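You operate a simulated robot arm through the tools that you are given. There is no shell and no other tool. Be economical: measure what you need, move in short steps, check, and stop when the job is done.

You run a simulated robot arm. Do the job below in one go: nothing can be reset, and whatever is moved stays where it is left.

Task
Pull-test splice sample one: clamp it on the tester bed, pull the lever, put it back.
Fine: lever back and tester bar raised at the end.

The check looks at the end state, three seconds after you hand in, the way a careful person would. Anything else that was tipped, shoved, dropped, spilled or broken makes it a failure.

Robot
A 6-joint arm with a two-finger parallel gripper, fixed in place. Base frame: the origin is at the foot of the arm, x ahead of it, y to its left, z up. Lengths are in mm, angles in degrees, forces in N, time in s.
With the tool pointing down near the work surface it reaches from about 140 to 840 mm from the base axis. Its first joint turns from -166.0 to 166.0 degrees. Payload 3.91 kg.
Tool frame: the origin (TCP) lies between the finger pads and is the grasp point; the fingertips stand 30 mm ahead of it; z points along the fingers, y is the line along which they close. The gripper opens to 110 mm. The fingers are 20 mm wide and 10 mm thick; the gripper's body (48 by 112 mm) begins 55 mm behind the TCP.
Orientation is that of the tool frame in the base frame, as a unit quaternion [w, x, y, z]. With the fingers straight down and closing along the base's y, the tool's x points along the base's -x, its y along +y and its z along -z.

Tools
- The arm moves only by the tool send_rows. Its argument "targets" is one flat list of numbers, 7 for each row, row after row: the turn, a rotation vector about the tool's x, y, z in degrees, then the shift along the tool's x, y, z in cm, then the finger opening in cm, from 0 to 11. In form: [wx, wy, wz, tx, ty, tz, fingers, wx, wy, wz, tx, ty, tz, fingers, ...]. A call has 1 to 12 rows; each row shifts and turns the commanded pose from where the row before left it, along the tool's axes as they then stand. Rows are played at 5 a second. More than 50 mm and 8.6 degrees between two rows, or a gripper value outside its range, and nothing of the call is played. A pose out of reach is approached as far as the arm can. The call stops where the force on the tool passes 90 N (or 10 N more than at its start, if that is more) or the arm is blocked; 0.2 s more then pass. The fingers move at their own pace (about 108 mm/s each) and stop on an object; they squeeze with about 36 N. The grip force told is the motor's: it shows also when the fingers shut on nothing. Time passes only in rows, and 0.2 s behind the last, so rows that do not move let the fingers close. It gives the time, the measured TCP pose, the force on the tool (base axes), the opening and the grip force at its end, in the units of the frame above (readings bear some noise).
- Cameras (640 x 400 px; columns grow to the right, rows downward): "scene" is fixed at [409.8, -500.4, 1590]; the picture's right is [0.65, 0.76, 0.00], its down [0.69, -0.59, -0.43] and it looks along [-0.33, 0.28, -0.90] (base axes); focal length 244 px, centre (320, 200). "wrist" rides on the gripper at [77, 7, -114] in the tool frame; the picture's right is [-0.09, 1.00, 0.00], its down [-0.80, -0.07, -0.59] and it looks along [-0.59, -0.05, 0.80] (tool axes); focal length 270 px, centre (320, 200). There is no depth. A picture from a camera that has moved, and an enlarged one, comes with that camera's place and axes in the base frame and with its lens. The place of the scene camera against the robot may be out by one fixed shift of up to 12 mm in any direction.
- get_image(camera): a new picture of that camera. No time passes.
- lift_body(by): slides the trunk up (or, below 0, down) by that many mm; the arm rides with it, the base frame stays. It gives what a move gives, with no picture.
- zoom(camera, box): a new picture of the part [left, top, right, bottom] of that camera's present view, enlarged. No time passes.
- finish_job(): hands the job in; it is judged then, once.

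Work in short steps. Places have to be worked out from the pictures, the camera data and where the tool is seen: move nearer, look again, correct. Check each grasp and each placing, and mend what went wrong. You have 120 turns and 84 pictures in all, those below and enlarged ones among them. Open the gripper and draw the arm clear of the work before you hand the job in, unless the task says otherwise; then end with one line.

The tools are called as a command line: name --argument value ..., lists and objects as JSON in quotes. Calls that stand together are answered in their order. send_rows: Moves the arm, as the interface text tells. Its arguments: {"type":"object","properties":{"targets":{"type":"array","items":{"type":"number"}}},"required":["targets"]} The other tools are called the same way: lift_body (by) slides the trunk up or down; get_image (camera) takes a picture; zoom (camera, box) takes an enlarged picture of a part of a camera's view; finish_job () hands the job in.

At the start:

```text
clock: 0.0
ee_pos: [133.5, -332.4, 1236.8]
orientation: [0.0, 0.0, 1.0, 0.0]
force: [-1.5, 0.2, 0.5]
finger_gap: 110.1
finger_force: 0.0
trunk travel left (down, up): [-425.0, 115.0]
```

scene: 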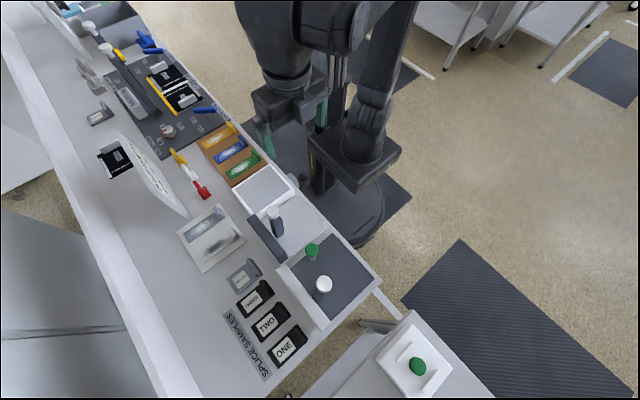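
wrist: 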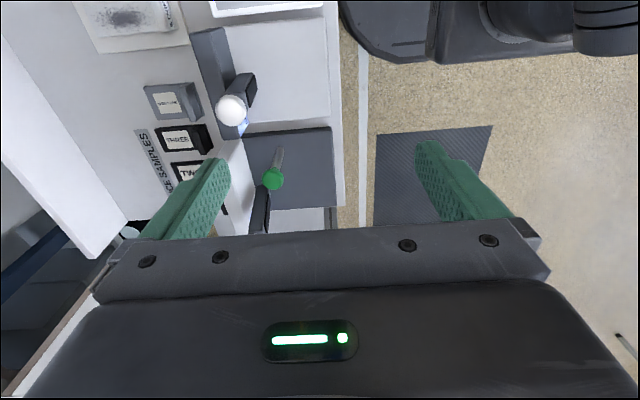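

I start by looking closely at the area with the samples and the tester.

zoom --camera "scene" --box '[200, 160, 400, 400]'

zoom --camera "scene" --box '[60, 20, 280, 200]'

zoom --camera "wrist" --box '[120, 0, 380, 240]'

```text
1.67 times, centred on (300, 280) of scene
camera zoom: at [409.8, -500.4, 1590.0], right [0.65, 0.76, 0.0], down [0.69, -0.59, -0.43], along [-0.33, 0.28, -0.9], focal length 406 px, centre (353, 67)
```

zoom: 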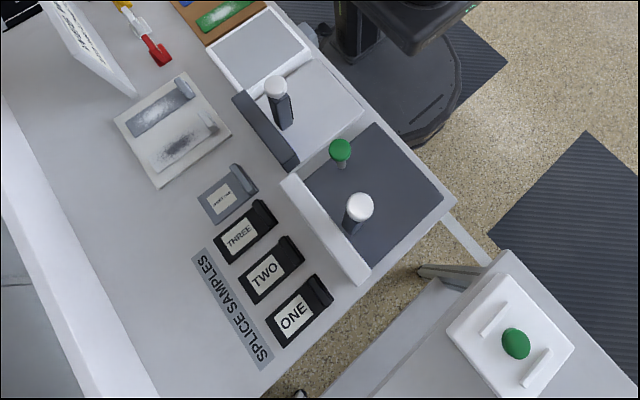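

```text
2.22 times, centred on (170, 110) of scene
camera zoom: at [409.8, -500.4, 1590.0], right [0.65, 0.76, 0.0], down [0.69, -0.59, -0.43], along [-0.33, 0.28, -0.9], focal length 542 px, centre (653, 400)
```

zoom: 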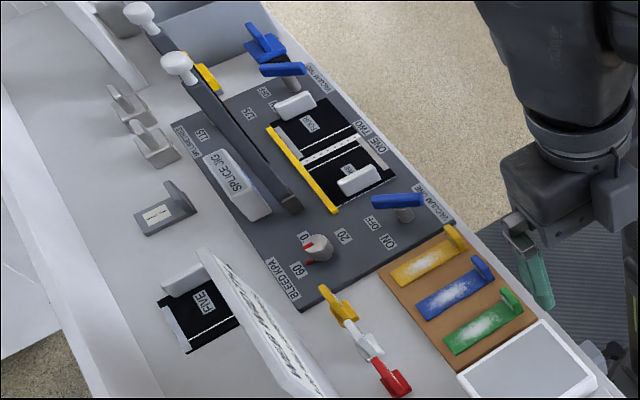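

```text
1.67 times, centred on (250, 120) of wrist
camera zoom: at [54.9, -327.0, 1352.3], right [0.09, 1.0, 0.0], down [0.8, -0.07, 0.59], along [0.59, -0.05, -0.8], focal length 450 px, centre (437, 333)
```

zoom: 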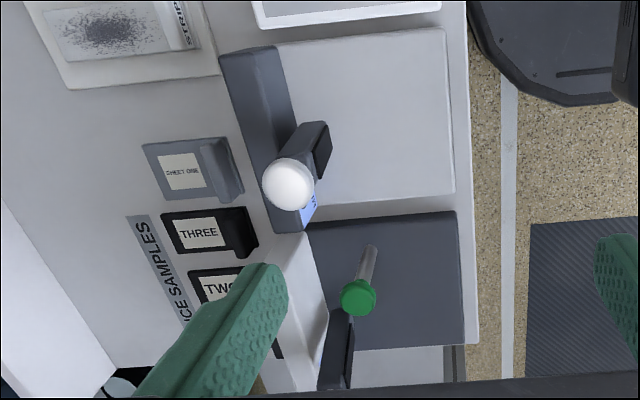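

Samples sit at y≈-620, ONE near (413,-620). Two devices are nearby; I move the wrist camera over the dark bed one for a closer look.

send_rows --targets '[0, 0, 0, -3.92, -2, 1.74, 11, 0, 0, 0, -3.92, -2, 1.74, 11, 0, 0, 0, -3.92, -2, 1.74, 11, 0, 0, 0, -3.92, -2, 1.74, 11, 0, 0, 0, -3.92, -2, 1.74, 11]'

get_image --camera "wrist"

get_image --camera "scene"

```text
clock: 1.2
ee_pos: [332.4, -435.3, 1150.7]
orientation: [0.0, 0.0, 1.0, 0.0]
force: [0.2, 0.5, -0.1]
finger_gap: 110.2
finger_force: 0.1
trunk travel left (down, up): [-425.0, 115.0]
```

```text
78 pictures are left
camera wrist: at [254.5, -429.9, 1264.8], right [0.09, 1.0, 0.0], down [0.8, -0.07, 0.59], along [0.59, -0.05, -0.8], focal length 270 px, centre (320, 200)
```

wrist: 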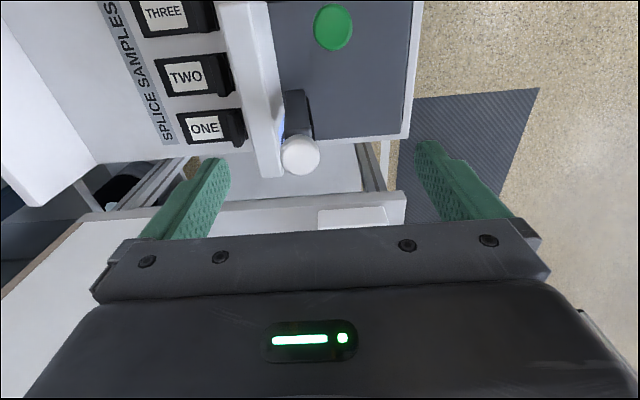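

```text
77 pictures are left
```

scene: 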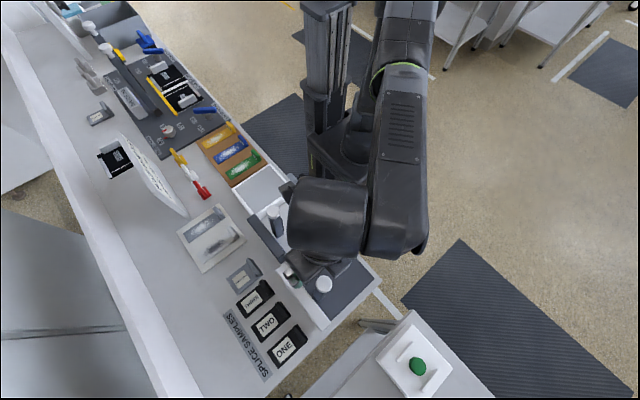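

The view is too far along x; I go back 150 mm and look again.

send_rows --targets '[0, 0, 0, 4, 0, 0, 11, 0, 0, 0, 4, 0, 0, 11, 0, 0, 0, 4, 0, 0, 11, 0, 0, 0, 4, 0, 0, 11]'

zoom --camera "wrist" --box '[120, 0, 440, 200]'

zoom --camera "scene" --box '[230, 180, 390, 300]'

```text
clock: 2.2
ee_pos: [167.3, -432.3, 1149.2]
orientation: [0.0, -0.001, 1.0, 0.0]
force: [0.2, 0.5, 0.2]
finger_gap: 110.2
finger_force: 0.2
trunk travel left (down, up): [-425.0, 115.0]
```

```text
2.00 times, centred on (280, 100) of wrist
camera zoom: at [88.8, -426.6, 1264.1], right [0.09, 1.0, 0.0], down [0.8, -0.07, 0.59], along [0.59, -0.05, -0.8], focal length 541 px, centre (400, 400)
```

zoom: 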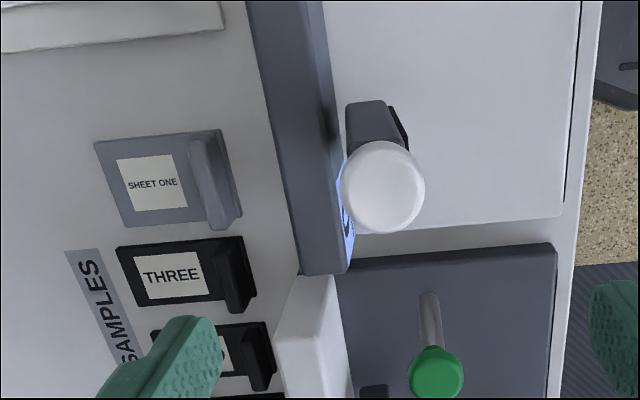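

```text
3.33 times, centred on (310, 240) of scene
camera zoom: at [409.8, -500.4, 1590.0], right [0.65, 0.76, 0.0], down [0.69, -0.59, -0.43], along [-0.33, 0.28, -0.9], focal length 812 px, centre (353, 67)
```

zoom: 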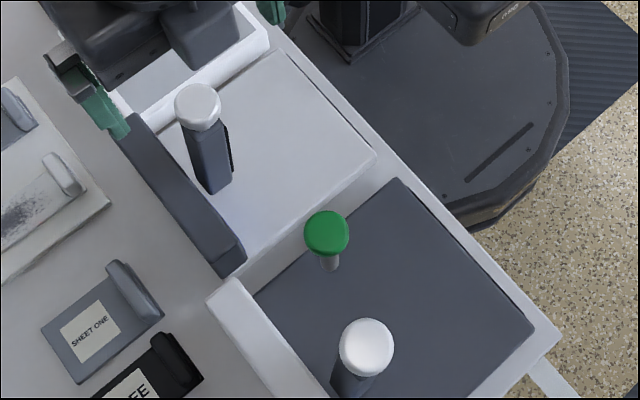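

Two similar testers stand side by side. I turn the camera to look toward -y, at the faces of the devices.

send_rows --targets '[0, 0, 7.5, 0, 0, 0, 11, 0, 0, 7.5, 0, 0, 0, 11, 0, 0, 7.5, 0, 0, 0, 11, 0, 0, 7.5, 0, 0, 0, 11, 0, 0, 7.5, 0, 0, 0, 11, 0, 0, 7.5, 0, 0, 0, 11, 0, 0, 7.5, 0, 0, 0, 11, 0, 0, 7.5, 0, 0, 0, 11, 0, 0, 7.5, 0, 0, 0, 11, 0, 0, 7.5, 0, 0, 0, 11, 0, 0, 7.5, 0, 0, 0, 11, 0, 0, 7.5, 0, 0, 0, 11]'

send_rows --targets '[0, 0, 0, 2.5, 4, 0, 11, 0, 0, 0, 2.5, 4, 0, 11, 0, 0, 0, 2, 4, 0, 11]'

get_image --camera "wrist"

```text
clock: 4.8
ee_pos: [168.5, -431.7, 1153.7]
orientation: [0.0, 0.708, 0.706, 0.0]
force: [0.6, -0.1, 0.0]
finger_gap: 110.1
finger_force: 0.0
trunk travel left (down, up): [-425.0, 115.0]
```

```text
clock: 5.6
ee_pos: [290.7, -361.3, 1151.5]
orientation: [0.0, 0.707, 0.707, 0.0]
force: [0.3, 0.1, -0.8]
finger_gap: 109.8
finger_force: 0.1
trunk travel left (down, up): [-425.0, 115.0]
```

```text
74 pictures are left
camera wrist: at [295.9, -285.8, 1265.7], right [1.0, -0.09, 0.0], down [-0.07, -0.8, 0.59], along [-0.05, -0.59, -0.8], focal length 270 px, centre (320, 200)
```

wrist: 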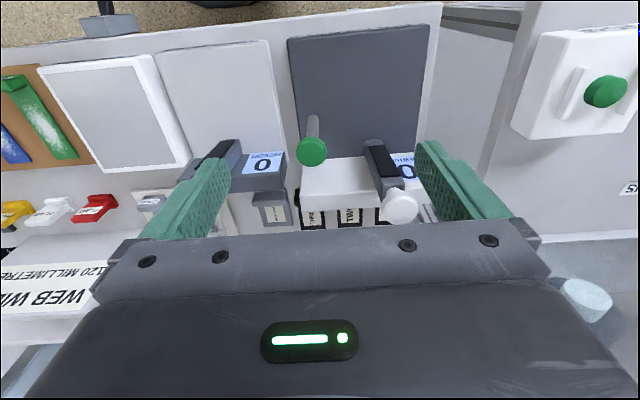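

zoom --camera "wrist" --box '[180, 100, 440, 250]'

```text
2.46 times, centred on (310, 175) of wrist
camera zoom: at [295.9, -285.8, 1265.7], right [1.0, -0.09, 0.0], down [-0.07, -0.8, 0.59], along [-0.05, -0.59, -0.8], focal length 665 px, centre (345, 262)
```

zoom: 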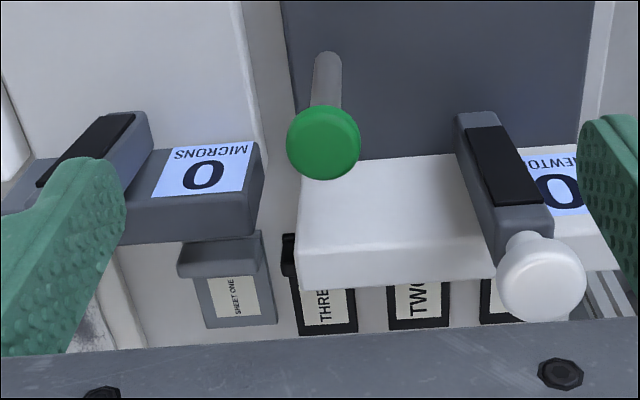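

The dark-bed device shows NEWTONS, so it is the pull tester; the MICRONS one is a decoy. I draw back and tilt to see its bar and green lever from a lower angle.

send_rows --targets '[0, 0, 0, 3.5, 1, 1.5, 11, 0, 0, 0, 3.5, 1, 1.5, 11, 0, 0, 0, 3.0, 1, 1.5, 11, 0, -7.5, 0, 0, 0, 0, 11, 0, -7.5, 0, 0, 0, 0, 11, 0, -7.5, 0, 0, 0, 0, 11, 0, -7.5, 0, 0, 0, 0, 11]'

get_image --camera "wrist"

```text
clock: 7.2
ee_pos: [318.0, -260.7, 1106.9]
orientation: [0.184, 0.683, 0.683, -0.182]
force: [0.0, 0.0, 1.1]
finger_gap: 110.0
finger_force: 0.1
trunk travel left (down, up): [-425.0, 115.0]
```

```text
72 pictures are left
camera wrist: at [324.0, -139.7, 1166.9], right [1.0, -0.07, 0.04], down [-0.07, -0.4, 0.92], along [-0.05, -0.92, -0.4], focal length 270 px, centre (320, 200)
```

wrist: 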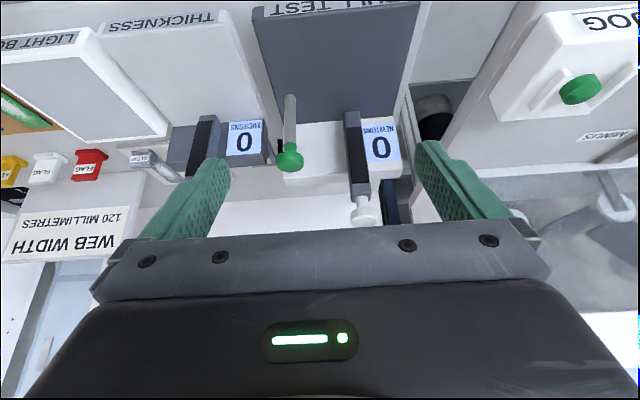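

PULL TEST is confirmed. I zoom in on it.

zoom --camera "wrist" --box '[240, 0, 440, 230]'

zoom --camera "wrist" --box '[440, 0, 640, 230]'

```text
1.74 times, centred on (340, 115) of wrist
camera zoom: at [324.0, -139.7, 1166.9], right [1.0, -0.07, 0.04], down [-0.07, -0.4, 0.92], along [-0.05, -0.92, -0.4], focal length 470 px, centre (285, 348)
```

zoom: 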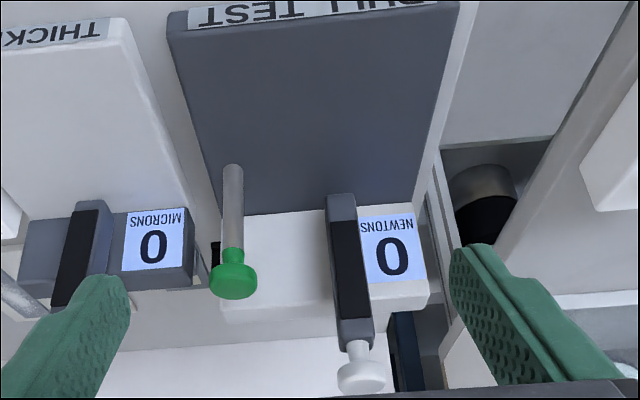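

```text
1.74 times, centred on (540, 115) of wrist
camera zoom: at [324.0, -139.7, 1166.9], right [1.0, -0.07, 0.04], down [-0.07, -0.4, 0.92], along [-0.05, -0.92, -0.4], focal length 470 px, centre (-63, 348)
```

zoom: 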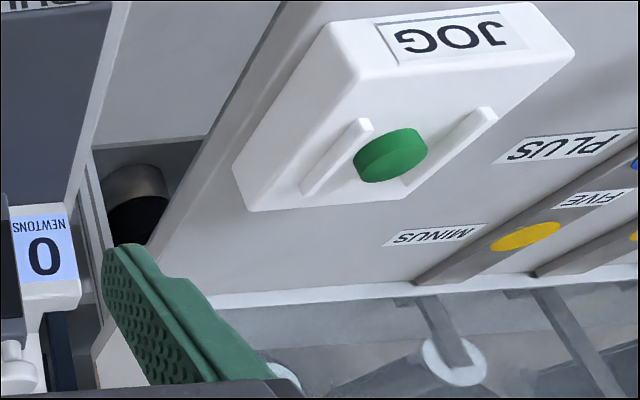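

Triangulated: green lever knob ≈(275,-419,992) on a 100 mm upright rod; bar at x≈362 from z≈892 to knob (362,-460,1049). Now I untilt and turn back, raise, then go look at the samples.

send_rows --targets '[0, 7.5, 0, 0, 0, -1, 11, 0, 7.5, 0, 0, 0, -1, 11, 0, 7.5, 0, 0, 0, -1, 11, 0, 7.5, 0, 0, 0, -1, 11, 0, 0, -7.5, 0, 0, 0, 11, 0, 0, -7.5, 0, 0, 0, 11, 0, 0, -7.5, 0, 0, 0, 11, 0, 0, -7.5, 0, 0, 0, 11, 0, 0, -7.5, 0, 0, 0, 11, 0, 0, -7.5, 0, 0, 0, 11, 0, 0, -7.5, 0, 0, 0, 11, 0, 0, -7.5, 0, 0, 0, 11]'

send_rows --targets '[0, 0, -7.5, 0, 0, 0, 11, 0, 0, -7.5, 0, 0, 0, 11, 0, 0, -7.5, 0, 0, 0, 11, 0, 0, -7.5, 0, 0, 0, 11, 0, 0, 0, 0, -4.8, 0, 11, 0, 0, 0, 0, -4.8, 0, 11, 0, 0, 0, 0, -4.8, 0, 11, 0, 0, 0, 0, -4.8, 0, 11, 0, 0, 0, 0, -4.8, 0, 11, 0, 0, 0, 0, -4.8, 0, 11, 0, 0, 0, 0, -4.8, 0, 11]'

get_image --camera "wrist"

```text
clock: 9.8
ee_pos: [318.5, -250.2, 1142.8]
orientation: [0.0, 0.257, 0.966, 0.0]
force: [-0.3, 0.3, 0.9]
finger_gap: 110.1
finger_force: 0.0
trunk travel left (down, up): [-425.0, 115.0]
```

```text
clock: 12.2
ee_pos: [323.2, -589.5, 1147.6]
orientation: [-0.001, -0.001, 1.0, 0.001]
force: [-0.3, 0.0, -0.8]
finger_gap: 109.8
finger_force: 0.1
trunk travel left (down, up): [-425.0, 115.0]
```

```text
69 pictures are left
camera wrist: at [244.8, -583.8, 1262.4], right [0.09, 1.0, 0.0], down [0.8, -0.07, 0.59], along [0.59, -0.05, -0.8], focal length 270 px, centre (320, 200)
```

wrist: 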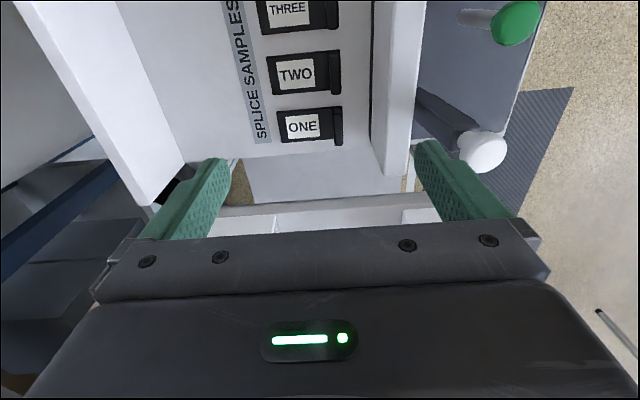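

ONE spans about x 373–430, y -661…-561, with a raised ridge at its +y end. I go closer for a measured look.

send_rows --targets '[0, 0, 0, 0, 0.5, 4.8, 11, 0, 0, 0, 0, 0.5, 4.8, 11, 0, 0, 0, 0, 0.5, 4.5, 11]'

get_image --camera "wrist"

zoom --camera "wrist" --box '[220, 60, 460, 210]'

```text
clock: 13.0
ee_pos: [321.7, -570.0, 1006.3]
orientation: [0.0, 0.0, 1.0, -0.001]
force: [0.2, -0.6, 0.5]
finger_gap: 110.1
finger_force: 0.1
trunk travel left (down, up): [-425.0, 115.0]
```

```text
68 pictures are left
camera wrist: at [243.0, -563.8, 1120.0], right [0.09, 1.0, 0.0], down [0.8, -0.07, 0.59], along [0.59, -0.05, -0.8], focal length 270 px, centre (320, 200)
```

wrist: 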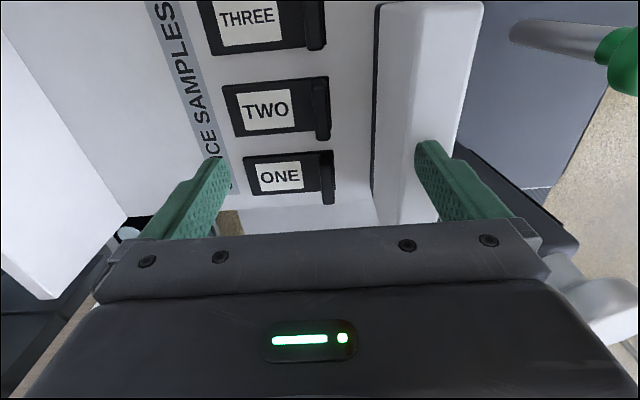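

```text
2.67 times, centred on (340, 135) of wrist
camera zoom: at [243.0, -563.8, 1120.0], right [0.09, 1.0, 0.0], down [0.8, -0.07, 0.59], along [0.59, -0.05, -0.8], focal length 721 px, centre (267, 373)
```

zoom: 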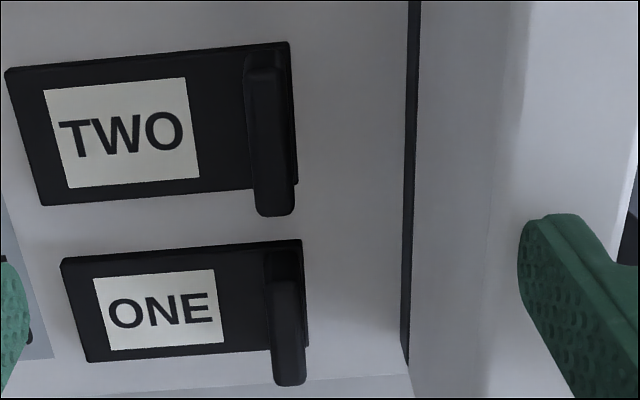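

The fence top is at z≈950, y down to ≈-533, so a y-closing grip would foul it with the gripper body. I'll grip the ridge along x instead with the camera on the -y side; I rotate for that and look.

send_rows --targets '[0, 0, -7.5, 0, 0, -1, 8, 0, 0, -7.5, 0, 0, -1, 8, 0, 0, -7.5, 0, 0, -1, 8, 0, 0, -7.5, 0, 0, -1, 8, 0, 0, -7.5, 0, 0, 0, 8, 0, 0, -7.5, 0, 0, 0, 8, 0, 0, -7.5, 0, 0, 0, 8, 0, 0, -7.5, 0, 0, 0, 8, 0, 0, -7.5, 0, 0, 0, 8, 0, 0, -7.5, 0, 0, 0, 8, 0, 0, -7.5, 0, 0, 0, 8, 0, 0, -7.5, 0, 0, 0, 8]'

send_rows --targets '[0, 0, 0, 0, -4, 0, 8, 0, 0, 0, 0, -4, 0, 8]'

get_image --camera "wrist"

get_image --camera "scene"

```text
clock: 15.6
ee_pos: [318.1, -571.0, 1042.4]
orientation: [-0.001, 0.709, -0.706, -0.001]
force: [0.0, 0.7, -0.4]
finger_gap: 79.9
finger_force: 0.1
trunk travel left (down, up): [-425.0, 115.0]
```

```text
clock: 16.2
ee_pos: [398.9, -571.5, 1040.9]
orientation: [0.0, 0.707, -0.707, 0.0]
force: [0.7, -0.6, 0.0]
finger_gap: 80.3
finger_force: 0.0
trunk travel left (down, up): [-425.0, 115.0]
```

```text
66 pictures are left
camera wrist: at [391.0, -650.3, 1155.8], right [-1.0, 0.09, 0.0], down [0.07, 0.8, 0.59], along [0.05, 0.59, -0.8], focal length 270 px, centre (320, 200)
```

wrist: 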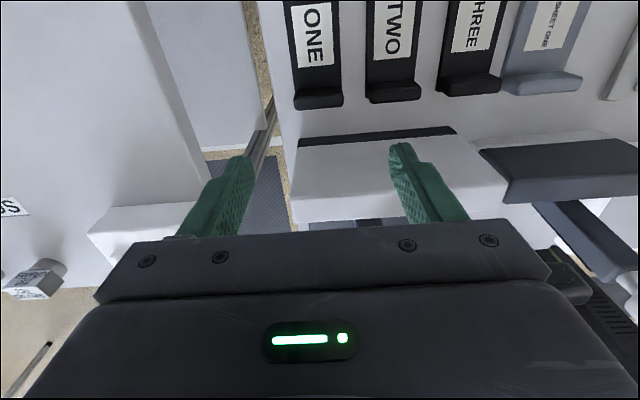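

```text
65 pictures are left
```

scene: 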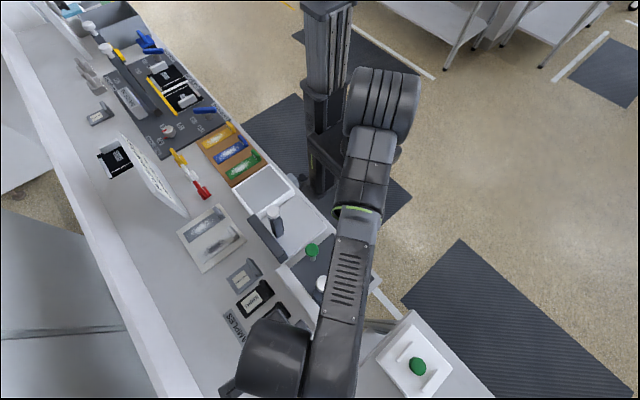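

I zoom in on the ridge of ONE from here.

zoom --camera "wrist" --box '[250, 0, 490, 150]'

```text
2.67 times, centred on (370, 75) of wrist
camera zoom: at [391.0, -650.3, 1155.8], right [-1.0, 0.09, 0.0], down [0.07, 0.8, 0.59], along [0.05, 0.59, -0.8], focal length 721 px, centre (187, 533)
```

zoom: 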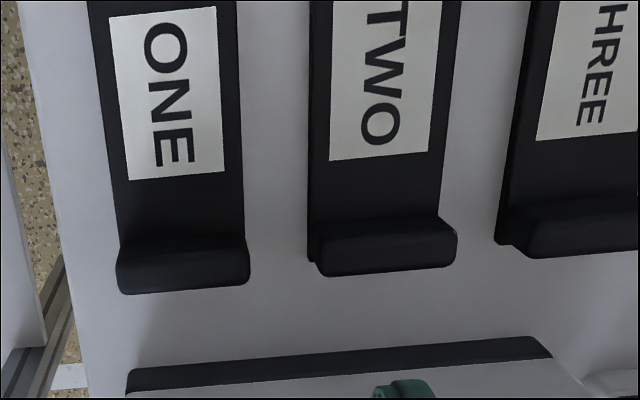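

Ridge spans x≈374–424, y≈-575…-562, top z≈877; TWO ends at x≈348. I set the opening to 66 mm and descend in two steps.

send_rows --targets '[0, 0, 0, -0.2, 0, 3.5, 6.6, 0, 0, 0, 0, 0, 3.5, 6.6, 0, 0, 0, 0, 0, 3.5, 6.6]'

get_image --camera "wrist"

get_image --camera "scene"

```text
clock: 17.0
ee_pos: [401.3, -566.9, 936.0]
orientation: [0.0, 0.707, -0.707, 0.0]
force: [-0.2, -0.2, 0.7]
finger_gap: 65.8
finger_force: 0.1
trunk travel left (down, up): [-425.0, 115.0]
```

```text
63 pictures are left
camera wrist: at [393.4, -645.5, 1051.3], right [-1.0, 0.09, 0.0], down [0.07, 0.8, 0.59], along [0.05, 0.59, -0.8], focal length 270 px, centre (320, 200)
```

wrist: 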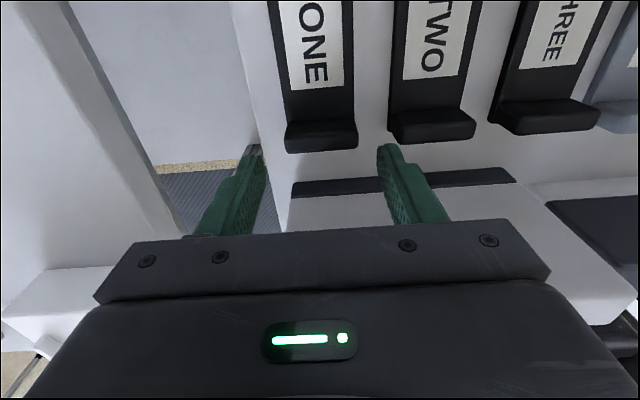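

```text
62 pictures are left
```

scene: 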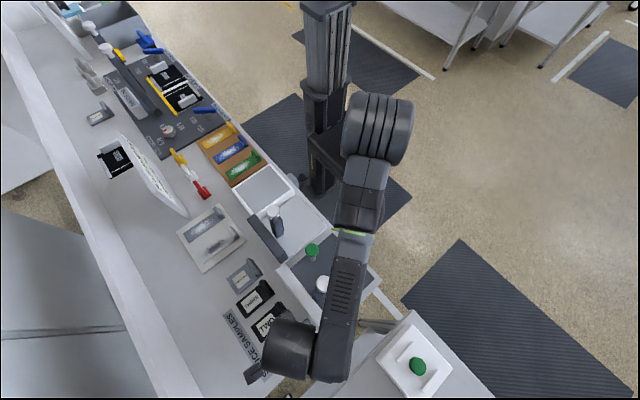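

The forearm runs near the tester knob, so I raise the trunk to make the forearm slope down more steeply, then recheck.

lift_body --by 110

send_rows --targets '[0, 0, 0, 0.3, 0.2, 3.7, 6.6, 0, 0, 0, 0, 0, 3.7, 6.6, 0, 0, 0, 0, 0, 3.6, 6.6]'

get_image --camera "scene"

```text
clock: 18.4
ee_pos: [400.4, -566.7, 1047.0]
orientation: [0.0, -0.706, 0.708, 0.001]
force: [-0.2, -0.9, 0.2]
finger_gap: 66.0
finger_force: 0.0
trunk travel left (down, up): [-535.0, 5.0]
```

```text
clock: 19.2
ee_pos: [400.5, -571.5, 937.0]
orientation: [0.0, -0.706, 0.708, 0.001]
force: [1.2, -0.6, 0.1]
finger_gap: 65.9
finger_force: 0.1
trunk travel left (down, up): [-535.0, 5.0]
```

```text
61 pictures are left
```

scene: 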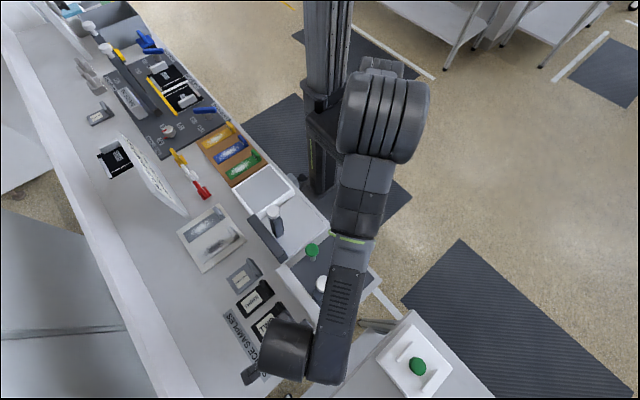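

Now the last 49 mm down with fingers open, watching the force.

send_rows --targets '[0, 0, 0, 0, 0.1, 2, 6.6, 0, 0, 0, 0, 0, 2, 6.6, 0, 0, 0, 0, 0, 0.9, 6.6, 0, 0, 0, 0, 0, 0, 6.6]'

get_image --camera "wrist"

```text
clock: 20.2
ee_pos: [398.3, -570.0, 888.4]
orientation: [0.0, -0.707, 0.707, 0.001]
force: [0.0, -0.6, 0.3]
finger_gap: 66.0
finger_force: 0.0
trunk travel left (down, up): [-535.0, 5.0]
```

```text
60 pictures are left
camera wrist: at [390.0, -648.3, 1002.7], right [-1.0, 0.09, 0.0], down [0.07, 0.8, 0.59], along [0.05, 0.59, -0.8], focal length 270 px, centre (320, 200)
```

wrist: 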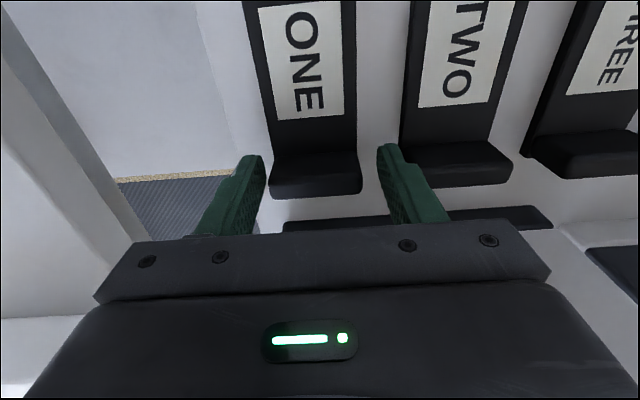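

Fingers straddle the ridge; the sample sits about 3 mm toward +x of centre. I shift and close.

send_rows --targets '[0, 0, 0, 0, -0.3, 0, 6.6, 0, 0, 0, 0, 0, 0, 5.6, 0, 0, 0, 0, 0, 0, 4.5, 0, 0, 0, 0, 0, 0, 4.5]'

get_image --camera "wrist"

```text
clock: 21.2
ee_pos: [400.5, -570.7, 889.6]
orientation: [0.0, -0.707, 0.707, 0.0]
force: [-0.6, -0.6, 0.2]
finger_gap: 49.2
finger_force: 36.4
trunk travel left (down, up): [-535.0, 5.0]
```

```text
59 pictures are left
camera wrist: at [392.9, -648.3, 1002.5], right [-1.0, 0.09, 0.0], down [0.07, 0.8, 0.59], along [0.05, 0.59, -0.8], focal length 270 px, centre (320, 200)
```

wrist: 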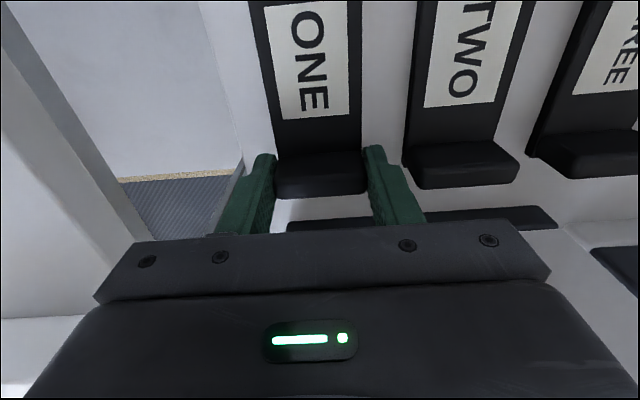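

Gripped at 49 mm, 36 N. I lift 30 mm and check that ONE hangs level.

send_rows --targets '[0, 0, 0, 0, 0, -0.5, 4.5, 0, 0, 0, 0, 0, -1.0, 4.5, 0, 0, 0, 0, 0, -1.5, 4.5, 0, 0, 0, 0, 0, 0, 4.5]'

get_image --camera "wrist"

```text
clock: 22.2
ee_pos: [399.8, -568.8, 918.3]
orientation: [0.0, 0.707, -0.707, 0.0]
force: [0.5, 0.8, 0.2]
finger_gap: 49.3
finger_force: 36.3
trunk travel left (down, up): [-535.0, 5.0]
```

```text
58 pictures are left
camera wrist: at [392.1, -647.3, 1033.1], right [-1.0, 0.09, 0.0], down [0.07, 0.8, 0.59], along [0.05, 0.59, -0.8], focal length 270 px, centre (320, 200)
```

wrist: 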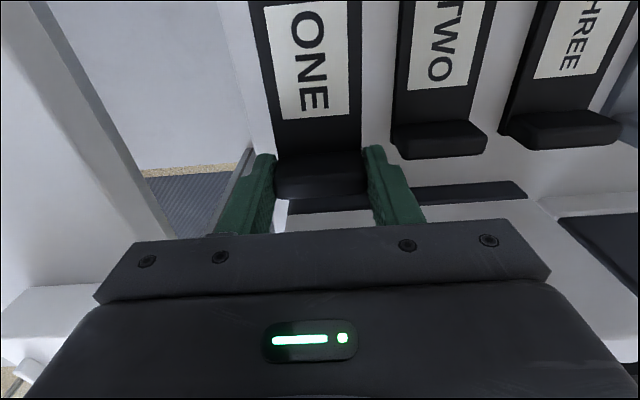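

ONE hangs level. I lift to z≈1140 and then turn 90° so the plate lies along x.

send_rows --targets '[0, 0, 0, 0, 0, -3.7, 4.5, 0, 0, 0, 0, 0, -3.7, 4.5, 0, 0, 0, 0, 0, -3.7, 4.5, 0, 0, 0, 0, 0, -3.7, 4.5, 0, 0, 0, 0, 0, -3.7, 4.5, 0, 0, 0, 0, 0, -3.7, 4.5]'

send_rows --targets '[0, 0, 7.5, 0, 0, 0, 4.5, 0, 0, 7.5, 0, 0, 0, 4.5, 0, 0, 7.5, 0, 0, 0, 4.5, 0, 0, 7.5, 0, 0, 0, 4.5, 0, 0, 7.5, 0, 0, 0, 4.5, 0, 0, 7.5, 0, 0, 0, 4.5, 0, 0, 7.5, 0, 0, 0, 4.5, 0, 0, 7.5, 0, 0, 0, 4.5, 0, 0, 7.5, 0, 0, 0, 4.5, 0, 0, 7.5, 0, 0, 0, 4.5, 0, 0, 7.5, 0, 0, 0, 4.5, 0, 0, 7.5, 0, 0, 0, 4.5]'

get_image --camera "wrist"

```text
clock: 23.6
ee_pos: [402.0, -571.2, 1140.8]
orientation: [0.0, -0.707, 0.707, 0.001]
force: [-0.9, 0.4, -0.1]
finger_gap: 48.9
finger_force: 36.1
trunk travel left (down, up): [-535.0, 5.0]
```

```text
clock: 26.2
ee_pos: [402.5, -571.5, 1139.1]
orientation: [0.0, 0.0, 1.0, 0.0]
force: [-0.4, -0.2, -1.0]
finger_gap: 49.3
finger_force: 36.1
trunk travel left (down, up): [-535.0, 5.0]
```

```text
57 pictures are left
camera wrist: at [324.0, -565.3, 1254.3], right [0.09, 1.0, 0.0], down [0.8, -0.07, 0.59], along [0.59, -0.05, -0.8], focal length 270 px, centre (320, 200)
```

wrist: 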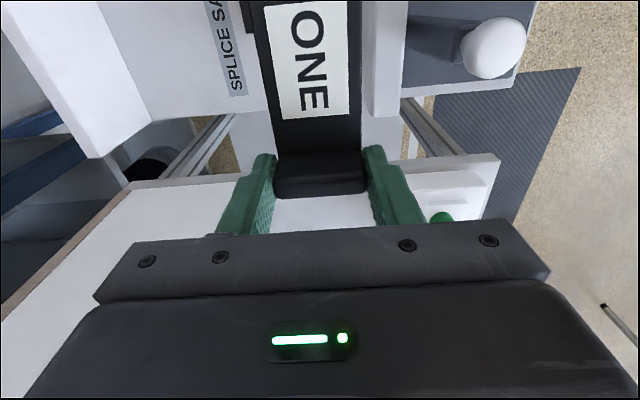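

I move over the bed, to y≈-388, then look before descending.

send_rows --targets '[0, 0, 0, 0, 3.05, 0, 4.5, 0, 0, 0, 0, 3.05, 0, 4.5, 0, 0, 0, 0, 3.05, 0, 4.5, 0, 0, 0, 0, 3.05, 0, 4.5, 0, 0, 0, 0, 3.05, 0, 4.5, 0, 0, 0, 0, 3.05, 0, 4.5]'

get_image --camera "wrist"

get_image --camera "scene"

```text
clock: 27.6
ee_pos: [399.5, -385.9, 1139.6]
orientation: [0.0, 0.0, 1.0, 0.0]
force: [0.7, -0.1, -0.9]
finger_gap: 49.2
finger_force: 36.1
trunk travel left (down, up): [-535.0, 5.0]
```

```text
56 pictures are left
camera wrist: at [321.3, -380.4, 1255.3], right [0.09, 1.0, 0.0], down [0.8, -0.07, 0.59], along [0.59, -0.05, -0.8], focal length 270 px, centre (320, 200)
```

wrist: 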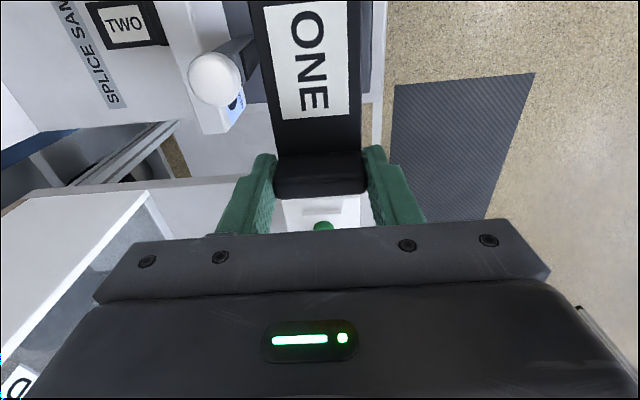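

```text
55 pictures are left
```

scene: 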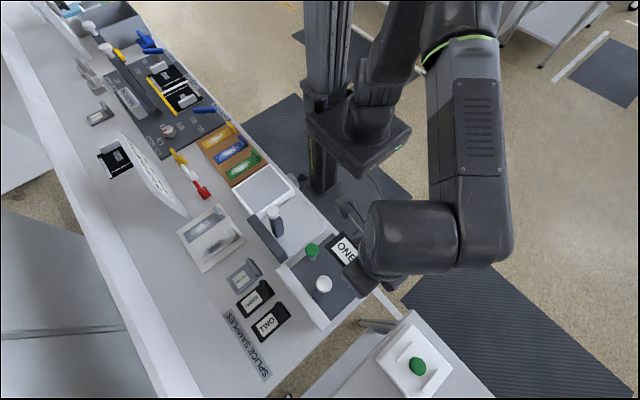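

Position is good; I nudge to (403,-383) and descend to just above the bed.

send_rows --targets '[0, 0, 0, -0.3, 0.3, 3, 4.5, 0, 0, 0, 0, 0, 3.8, 4.5, 0, 0, 0, 0, 0, 3.8, 4.5, 0, 0, 0, 0, 0, 3.8, 4.5, 0, 0, 0, 0, 0, 3.8, 4.5]'

get_image --camera "wrist"

zoom --camera "scene" --box '[240, 180, 440, 330]'

```text
clock: 28.8
ee_pos: [404.2, -386.6, 958.9]
orientation: [0.0, 0.0, 1.0, 0.001]
force: [-0.2, -0.4, -0.5]
finger_gap: 49.0
finger_force: 35.8
trunk travel left (down, up): [-535.0, 5.0]
```

```text
54 pictures are left
camera wrist: at [326.2, -379.8, 1073.8], right [0.09, 1.0, 0.0], down [0.8, -0.07, 0.59], along [0.59, -0.05, -0.8], focal length 270 px, centre (320, 200)
```

wrist: 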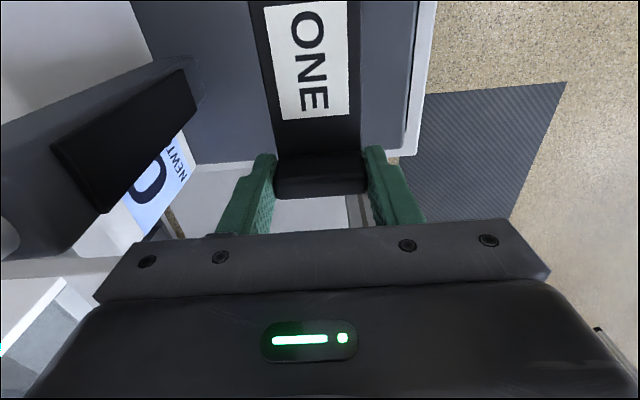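

```text
2.67 times, centred on (340, 255) of scene
camera zoom: at [409.8, -500.4, 1590.0], right [0.65, 0.76, 0.0], down [0.69, -0.59, -0.43], along [-0.33, 0.28, -0.9], focal length 650 px, centre (267, 53)
```

zoom: 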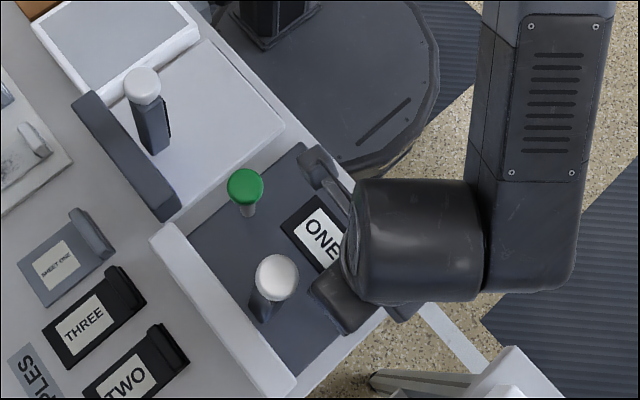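

The plate is over the bed, well aligned and clear of bar and lever. I lower gently till contact.

send_rows --targets '[0, 0, 0, 0, 0, 1.5, 4.5, 0, 0, 0, 0, 0, 0.6, 4.5, 0, 0, 0, 0, 0, 0.3, 4.5, 0, 0, 0, 0, 0, 0, 4.5]'

zoom --camera "wrist" --box '[180, 60, 460, 235]'

```text
clock: 29.8
ee_pos: [403.5, -385.8, 934.9]
orientation: [0.0, 0.0, 1.0, 0.0]
force: [0.1, 0.1, -0.9]
finger_gap: 49.1
finger_force: 35.6
trunk travel left (down, up): [-535.0, 5.0]
```

```text
2.29 times, centred on (320, 148) of wrist
camera zoom: at [326.5, -379.2, 1049.5], right [0.09, 1.0, 0.0], down [0.8, -0.07, 0.59], along [0.59, -0.05, -0.8], focal length 618 px, centre (320, 320)
```

zoom: 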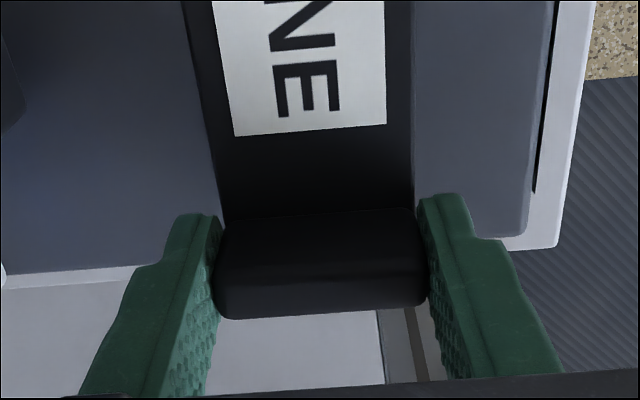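

No contact yet; I continue in 2 mm rows.

send_rows --targets '[0, 0, 0, 0, 0, 0.2, 4.5, 0, 0, 0, 0, 0, 0.2, 4.5, 0, 0, 0, 0, 0, 0, 4.5]'

send_rows --targets '[0, 0, 0, 0, 0, 0.15, 4.5, 0, 0, 0, 0, 0, 0.15, 4.5, 0, 0, 0, 0, 0, 0, 4.5]'

```text
clock: 30.6
ee_pos: [403.6, -384.2, 930.8]
orientation: [0.0, 0.0, 1.0, 0.0]
force: [-0.1, -0.6, -1.1]
finger_gap: 49.3
finger_force: 35.8
trunk travel left (down, up): [-535.0, 5.0]
```

```text
clock: 31.4
ee_pos: [405.2, -385.0, 927.2]
orientation: [-0.001, 0.0, 1.0, 0.0]
force: [-0.1, -0.1, -0.6]
finger_gap: 49.5
finger_force: 35.9
trunk travel left (down, up): [-535.0, 5.0]
```

send_rows --targets '[0, 0, 0, 0, 0, 0.15, 4.5, 0, 0, 0, 0, 0, 0.15, 4.5, 0, 0, 0, 0, 0, 0, 4.5]'

zoom --camera "wrist" --box '[180, 0, 460, 235]'

```text
clock: 32.2
ee_pos: [404.2, -382.9, 923.0]
orientation: [-0.001, 0.001, 1.0, 0.001]
force: [-0.2, 0.1, -0.7]
finger_gap: 49.3
finger_force: 36.4
trunk travel left (down, up): [-535.0, 5.0]
```

```text
1.70 times, centred on (320, 118) of wrist
camera zoom: at [325.6, -378.2, 1039.3], right [0.09, 1.0, 0.0], down [0.8, -0.07, 0.59], along [0.59, -0.05, -0.8], focal length 460 px, centre (320, 340)
```

zoom: 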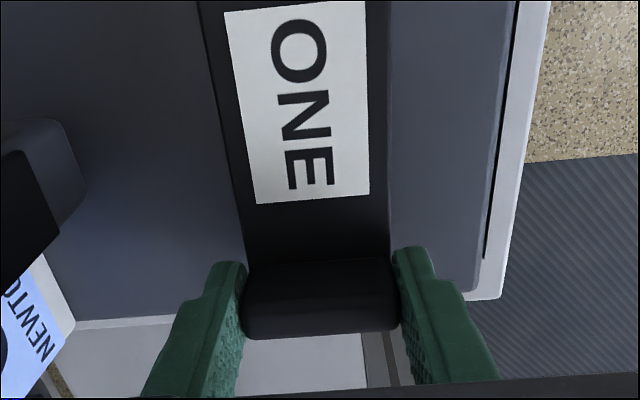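

Still no contact force; I keep lowering in small steps.

send_rows --targets '[0, 0, 0, 0, 0, 0.15, 4.5, 0, 0, 0, 0, 0, 0.15, 4.5, 0, 0, 0, 0, 0, 0, 4.5]'

send_rows --targets '[0, 0, 0, 0, 0, 0.15, 4.5, 0, 0, 0, 0, 0, 0.15, 4.5, 0, 0, 0, 0, 0, 0, 4.5]'

```text
clock: 33.0
ee_pos: [403.4, -385.6, 921.0]
orientation: [0.0, 0.0, 1.0, 0.0]
force: [0.4, -0.2, -0.7]
finger_gap: 49.3
finger_force: 36.1
trunk travel left (down, up): [-535.0, 5.0]
```

```text
clock: 33.8
ee_pos: [403.6, -383.3, 918.8]
orientation: [0.0, 0.001, 1.0, -0.001]
force: [0.4, -0.3, -0.1]
finger_gap: 49.4
finger_force: 35.6
trunk travel left (down, up): [-535.0, 5.0]
```

send_rows --targets '[0, 0, 0, 0, 0, 0.15, 4.5, 0, 0, 0, 0, 0, 0.15, 4.5, 0, 0, 0, 0, 0, 0, 4.5]'

zoom --camera "scene" --box '[280, 200, 380, 290]'

zoom --camera "wrist" --box '[220, 0, 420, 170]'

```text
clock: 34.6
ee_pos: [404.1, -384.0, 915.3]
orientation: [0.0, 0.0, 1.0, -0.001]
force: [0.8, -0.2, -0.6]
finger_gap: 48.9
finger_force: 36.7
trunk travel left (down, up): [-535.0, 5.0]
```

```text
4.44 times, centred on (330, 245) of scene
camera zoom: at [409.8, -500.4, 1590.0], right [0.65, 0.76, 0.0], down [0.69, -0.59, -0.43], along [-0.33, 0.28, -0.9], focal length 1083 px, centre (276, 0)
```

zoom: 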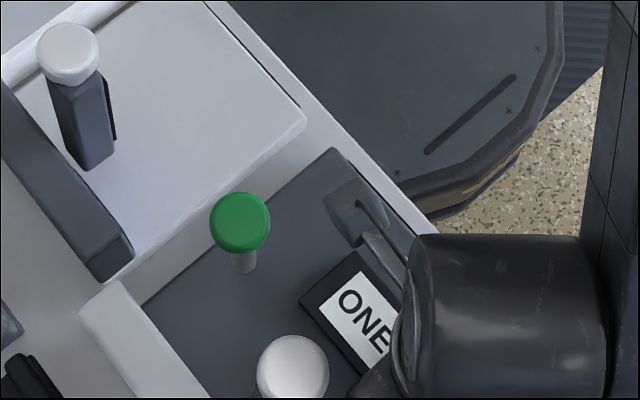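

```text
2.35 times, centred on (320, 85) of wrist
camera zoom: at [326.6, -378.8, 1029.9], right [0.09, 1.0, 0.0], down [0.8, -0.07, 0.59], along [0.59, -0.05, -0.8], focal length 636 px, centre (320, 471)
```

zoom: 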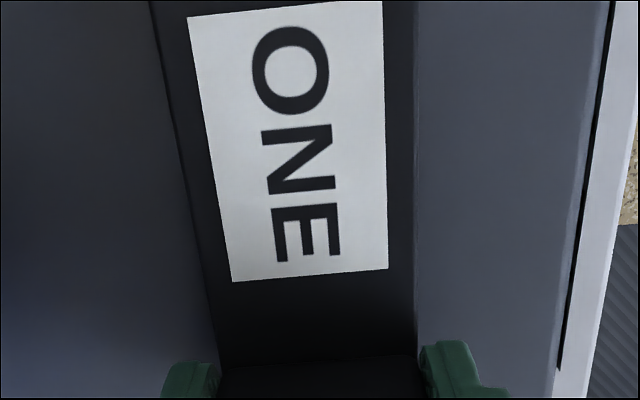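

send_rows --targets '[0, 0, 0, 0, 0, 0.15, 4.5, 0, 0, 0, 0, 0, 0.15, 4.5, 0, 0, 0, 0, 0, 0, 4.5]'

send_rows --targets '[0, 0, 0, 0, 0, 0.15, 4.5, 0, 0, 0, 0, 0, 0.15, 4.5, 0, 0, 0, 0, 0, 0, 4.5]'

```text
clock: 35.4
ee_pos: [402.3, -383.7, 913.1]
orientation: [0.001, -0.001, 1.0, 0.0]
force: [1.7, -0.2, 2.9]
finger_gap: 49.0
finger_force: 36.3
trunk travel left (down, up): [-535.0, 5.0]
```

```text
clock: 36.2
ee_pos: [402.0, -385.2, 912.3]
orientation: [0.002, -0.001, 1.0, -0.002]
force: [-0.6, -1.7, 33.5]
finger_gap: 49.6
finger_force: 36.0
trunk travel left (down, up): [-535.0, 5.0]
```

Contact at TCP z≈913 (bed ≈874). I relax the push by 3 mm and open.

send_rows --targets '[0, 0, 0, 0, 0, -0.3, 4.5, 0, 0, 0, 0, 0, 0, 6.8, 0, 0, 0, 0, 0, 0, 6.8]'

get_image --camera "wrist"

```text
clock: 37.0
ee_pos: [404.6, -384.9, 910.6]
orientation: [0.0, -0.001, 1.0, 0.002]
force: [-0.7, -0.3, 0.1]
finger_gap: 68.0
finger_force: 0.1
trunk travel left (down, up): [-535.0, 5.0]
```

```text
48 pictures are left
camera wrist: at [326.2, -378.9, 1025.9], right [0.09, 1.0, 0.0], down [0.8, -0.07, 0.59], along [0.59, -0.05, -0.8], focal length 270 px, centre (320, 200)
```

wrist: 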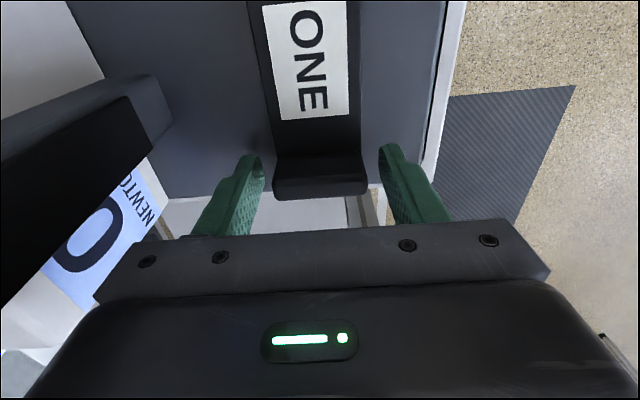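

ONE rests on the bed. I lift straight up to z≈1130 and check.

send_rows --targets '[0, 0, 0, 0, 0, -1, 6.8, 0, 0, 0, 0, 0, -3, 6.8, 0, 0, 0, 0, 0, -4.5, 6.8, 0, 0, 0, 0, 0, -4.5, 6.8, 0, 0, 0, 0, 0, -4.5, 6.8, 0, 0, 0, 0, 0, -4.5, 6.8]'

get_image --camera "wrist"

```text
clock: 38.4
ee_pos: [401.8, -384.7, 1133.2]
orientation: [0.0, 0.0, 1.0, 0.0]
force: [-0.1, -0.1, 0.9]
finger_gap: 68.0
finger_force: 0.0
trunk travel left (down, up): [-535.0, 5.0]
```

```text
47 pictures are left
camera wrist: at [325.3, -379.1, 1247.0], right [0.09, 1.0, 0.0], down [0.8, -0.07, 0.59], along [0.59, -0.05, -0.8], focal length 270 px, centre (320, 200)
```

wrist: 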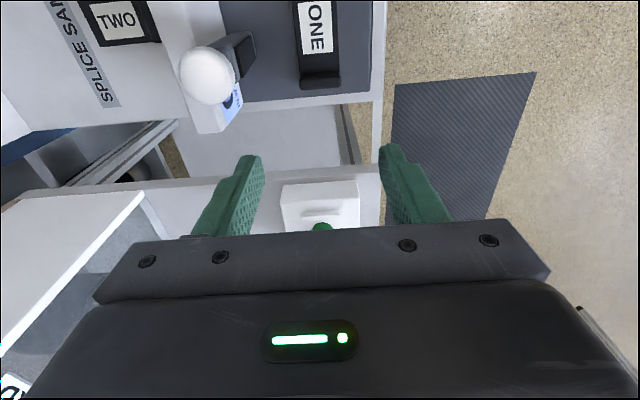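

ONE lies on the bed across the bar's path, ridge clear. Next the bar: turn so the fingers close along x (camera toward +y) and go above the white knob.

send_rows --targets '[0, 0, 7.5, 0, 0, 0, 6.8, 0, 0, 7.5, 0, 0, 0, 6.8, 0, 0, 7.5, 0, 0, 0, 6.8, 0, 0, 7.5, 0, 0, 0, 6.8, 0, 0, 7.5, 0, 0, 0, 6.8, 0, 0, 7.5, 0, 0, 0, 6.8, 0, 0, 7.5, 0, 0, 0, 6.8, 0, 0, 7.5, 0, 0, 0, 6.8, 0, 0, 7.5, 0, 0, 0, 6.8, 0, 0, 7.5, 0, 0, 0, 6.8, 0, 0, 7.5, 0, 0, 0, 6.8, 0, 0, 7.5, 0, 0, 0, 6.8]'

send_rows --targets '[0, 0, 0, -2.5, -1.3, 0, 6.8, 0, 0, 0, -2.5, -1.3, 0, 6.8, 0, 0, 0, -2.5, -1.4, 0, 6.8]'

get_image --camera "wrist"

```text
clock: 41.0
ee_pos: [403.7, -384.4, 1133.0]
orientation: [0.0, 0.707, 0.707, 0.0]
force: [-0.3, -0.1, -0.3]
finger_gap: 67.6
finger_force: 0.1
trunk travel left (down, up): [-535.0, 5.0]
```

```text
clock: 41.8
ee_pos: [364.0, -460.2, 1130.8]
orientation: [0.0, 0.707, 0.707, 0.0]
force: [0.3, 0.5, -0.4]
finger_gap: 68.2
finger_force: 0.2
trunk travel left (down, up): [-535.0, 5.0]
```

```text
46 pictures are left
camera wrist: at [370.0, -383.2, 1245.0], right [1.0, -0.09, 0.0], down [-0.07, -0.8, 0.59], along [-0.05, -0.59, -0.8], focal length 270 px, centre (320, 200)
```

wrist: 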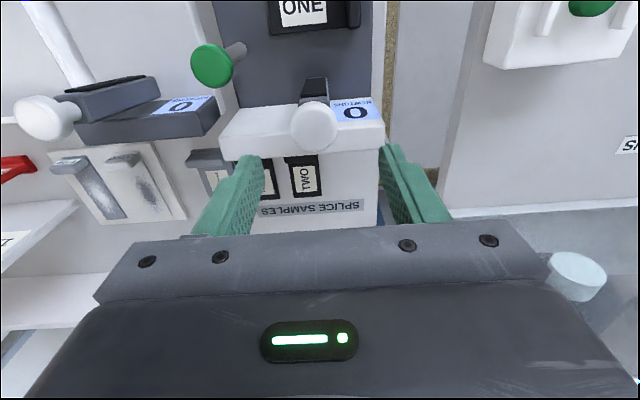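

Knob is at about (360,-458,1050), Ø35. I descend around it with fingers open.

send_rows --targets '[0, 0, 0, 0.2, -0.3, 2.4, 6.8, 0, 0, 0, 0, 0, 2.4, 6.8, 0, 0, 0, 0, 0, 2.0, 6.8, 0, 0, 0, 0, 0, 0, 6.8]'

get_image --camera "wrist"

```text
clock: 42.8
ee_pos: [361.2, -458.2, 1063.8]
orientation: [-0.001, 0.707, 0.707, 0.0]
force: [0.2, 0.1, -0.1]
finger_gap: 68.2
finger_force: 0.0
trunk travel left (down, up): [-535.0, 5.0]
```

```text
45 pictures are left
camera wrist: at [366.1, -382.7, 1178.7], right [1.0, -0.09, 0.0], down [-0.07, -0.8, 0.59], along [-0.05, -0.59, -0.8], focal length 270 px, centre (320, 200)
```

wrist: 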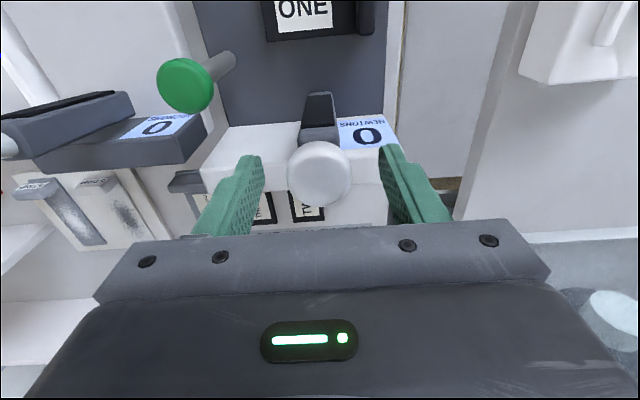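

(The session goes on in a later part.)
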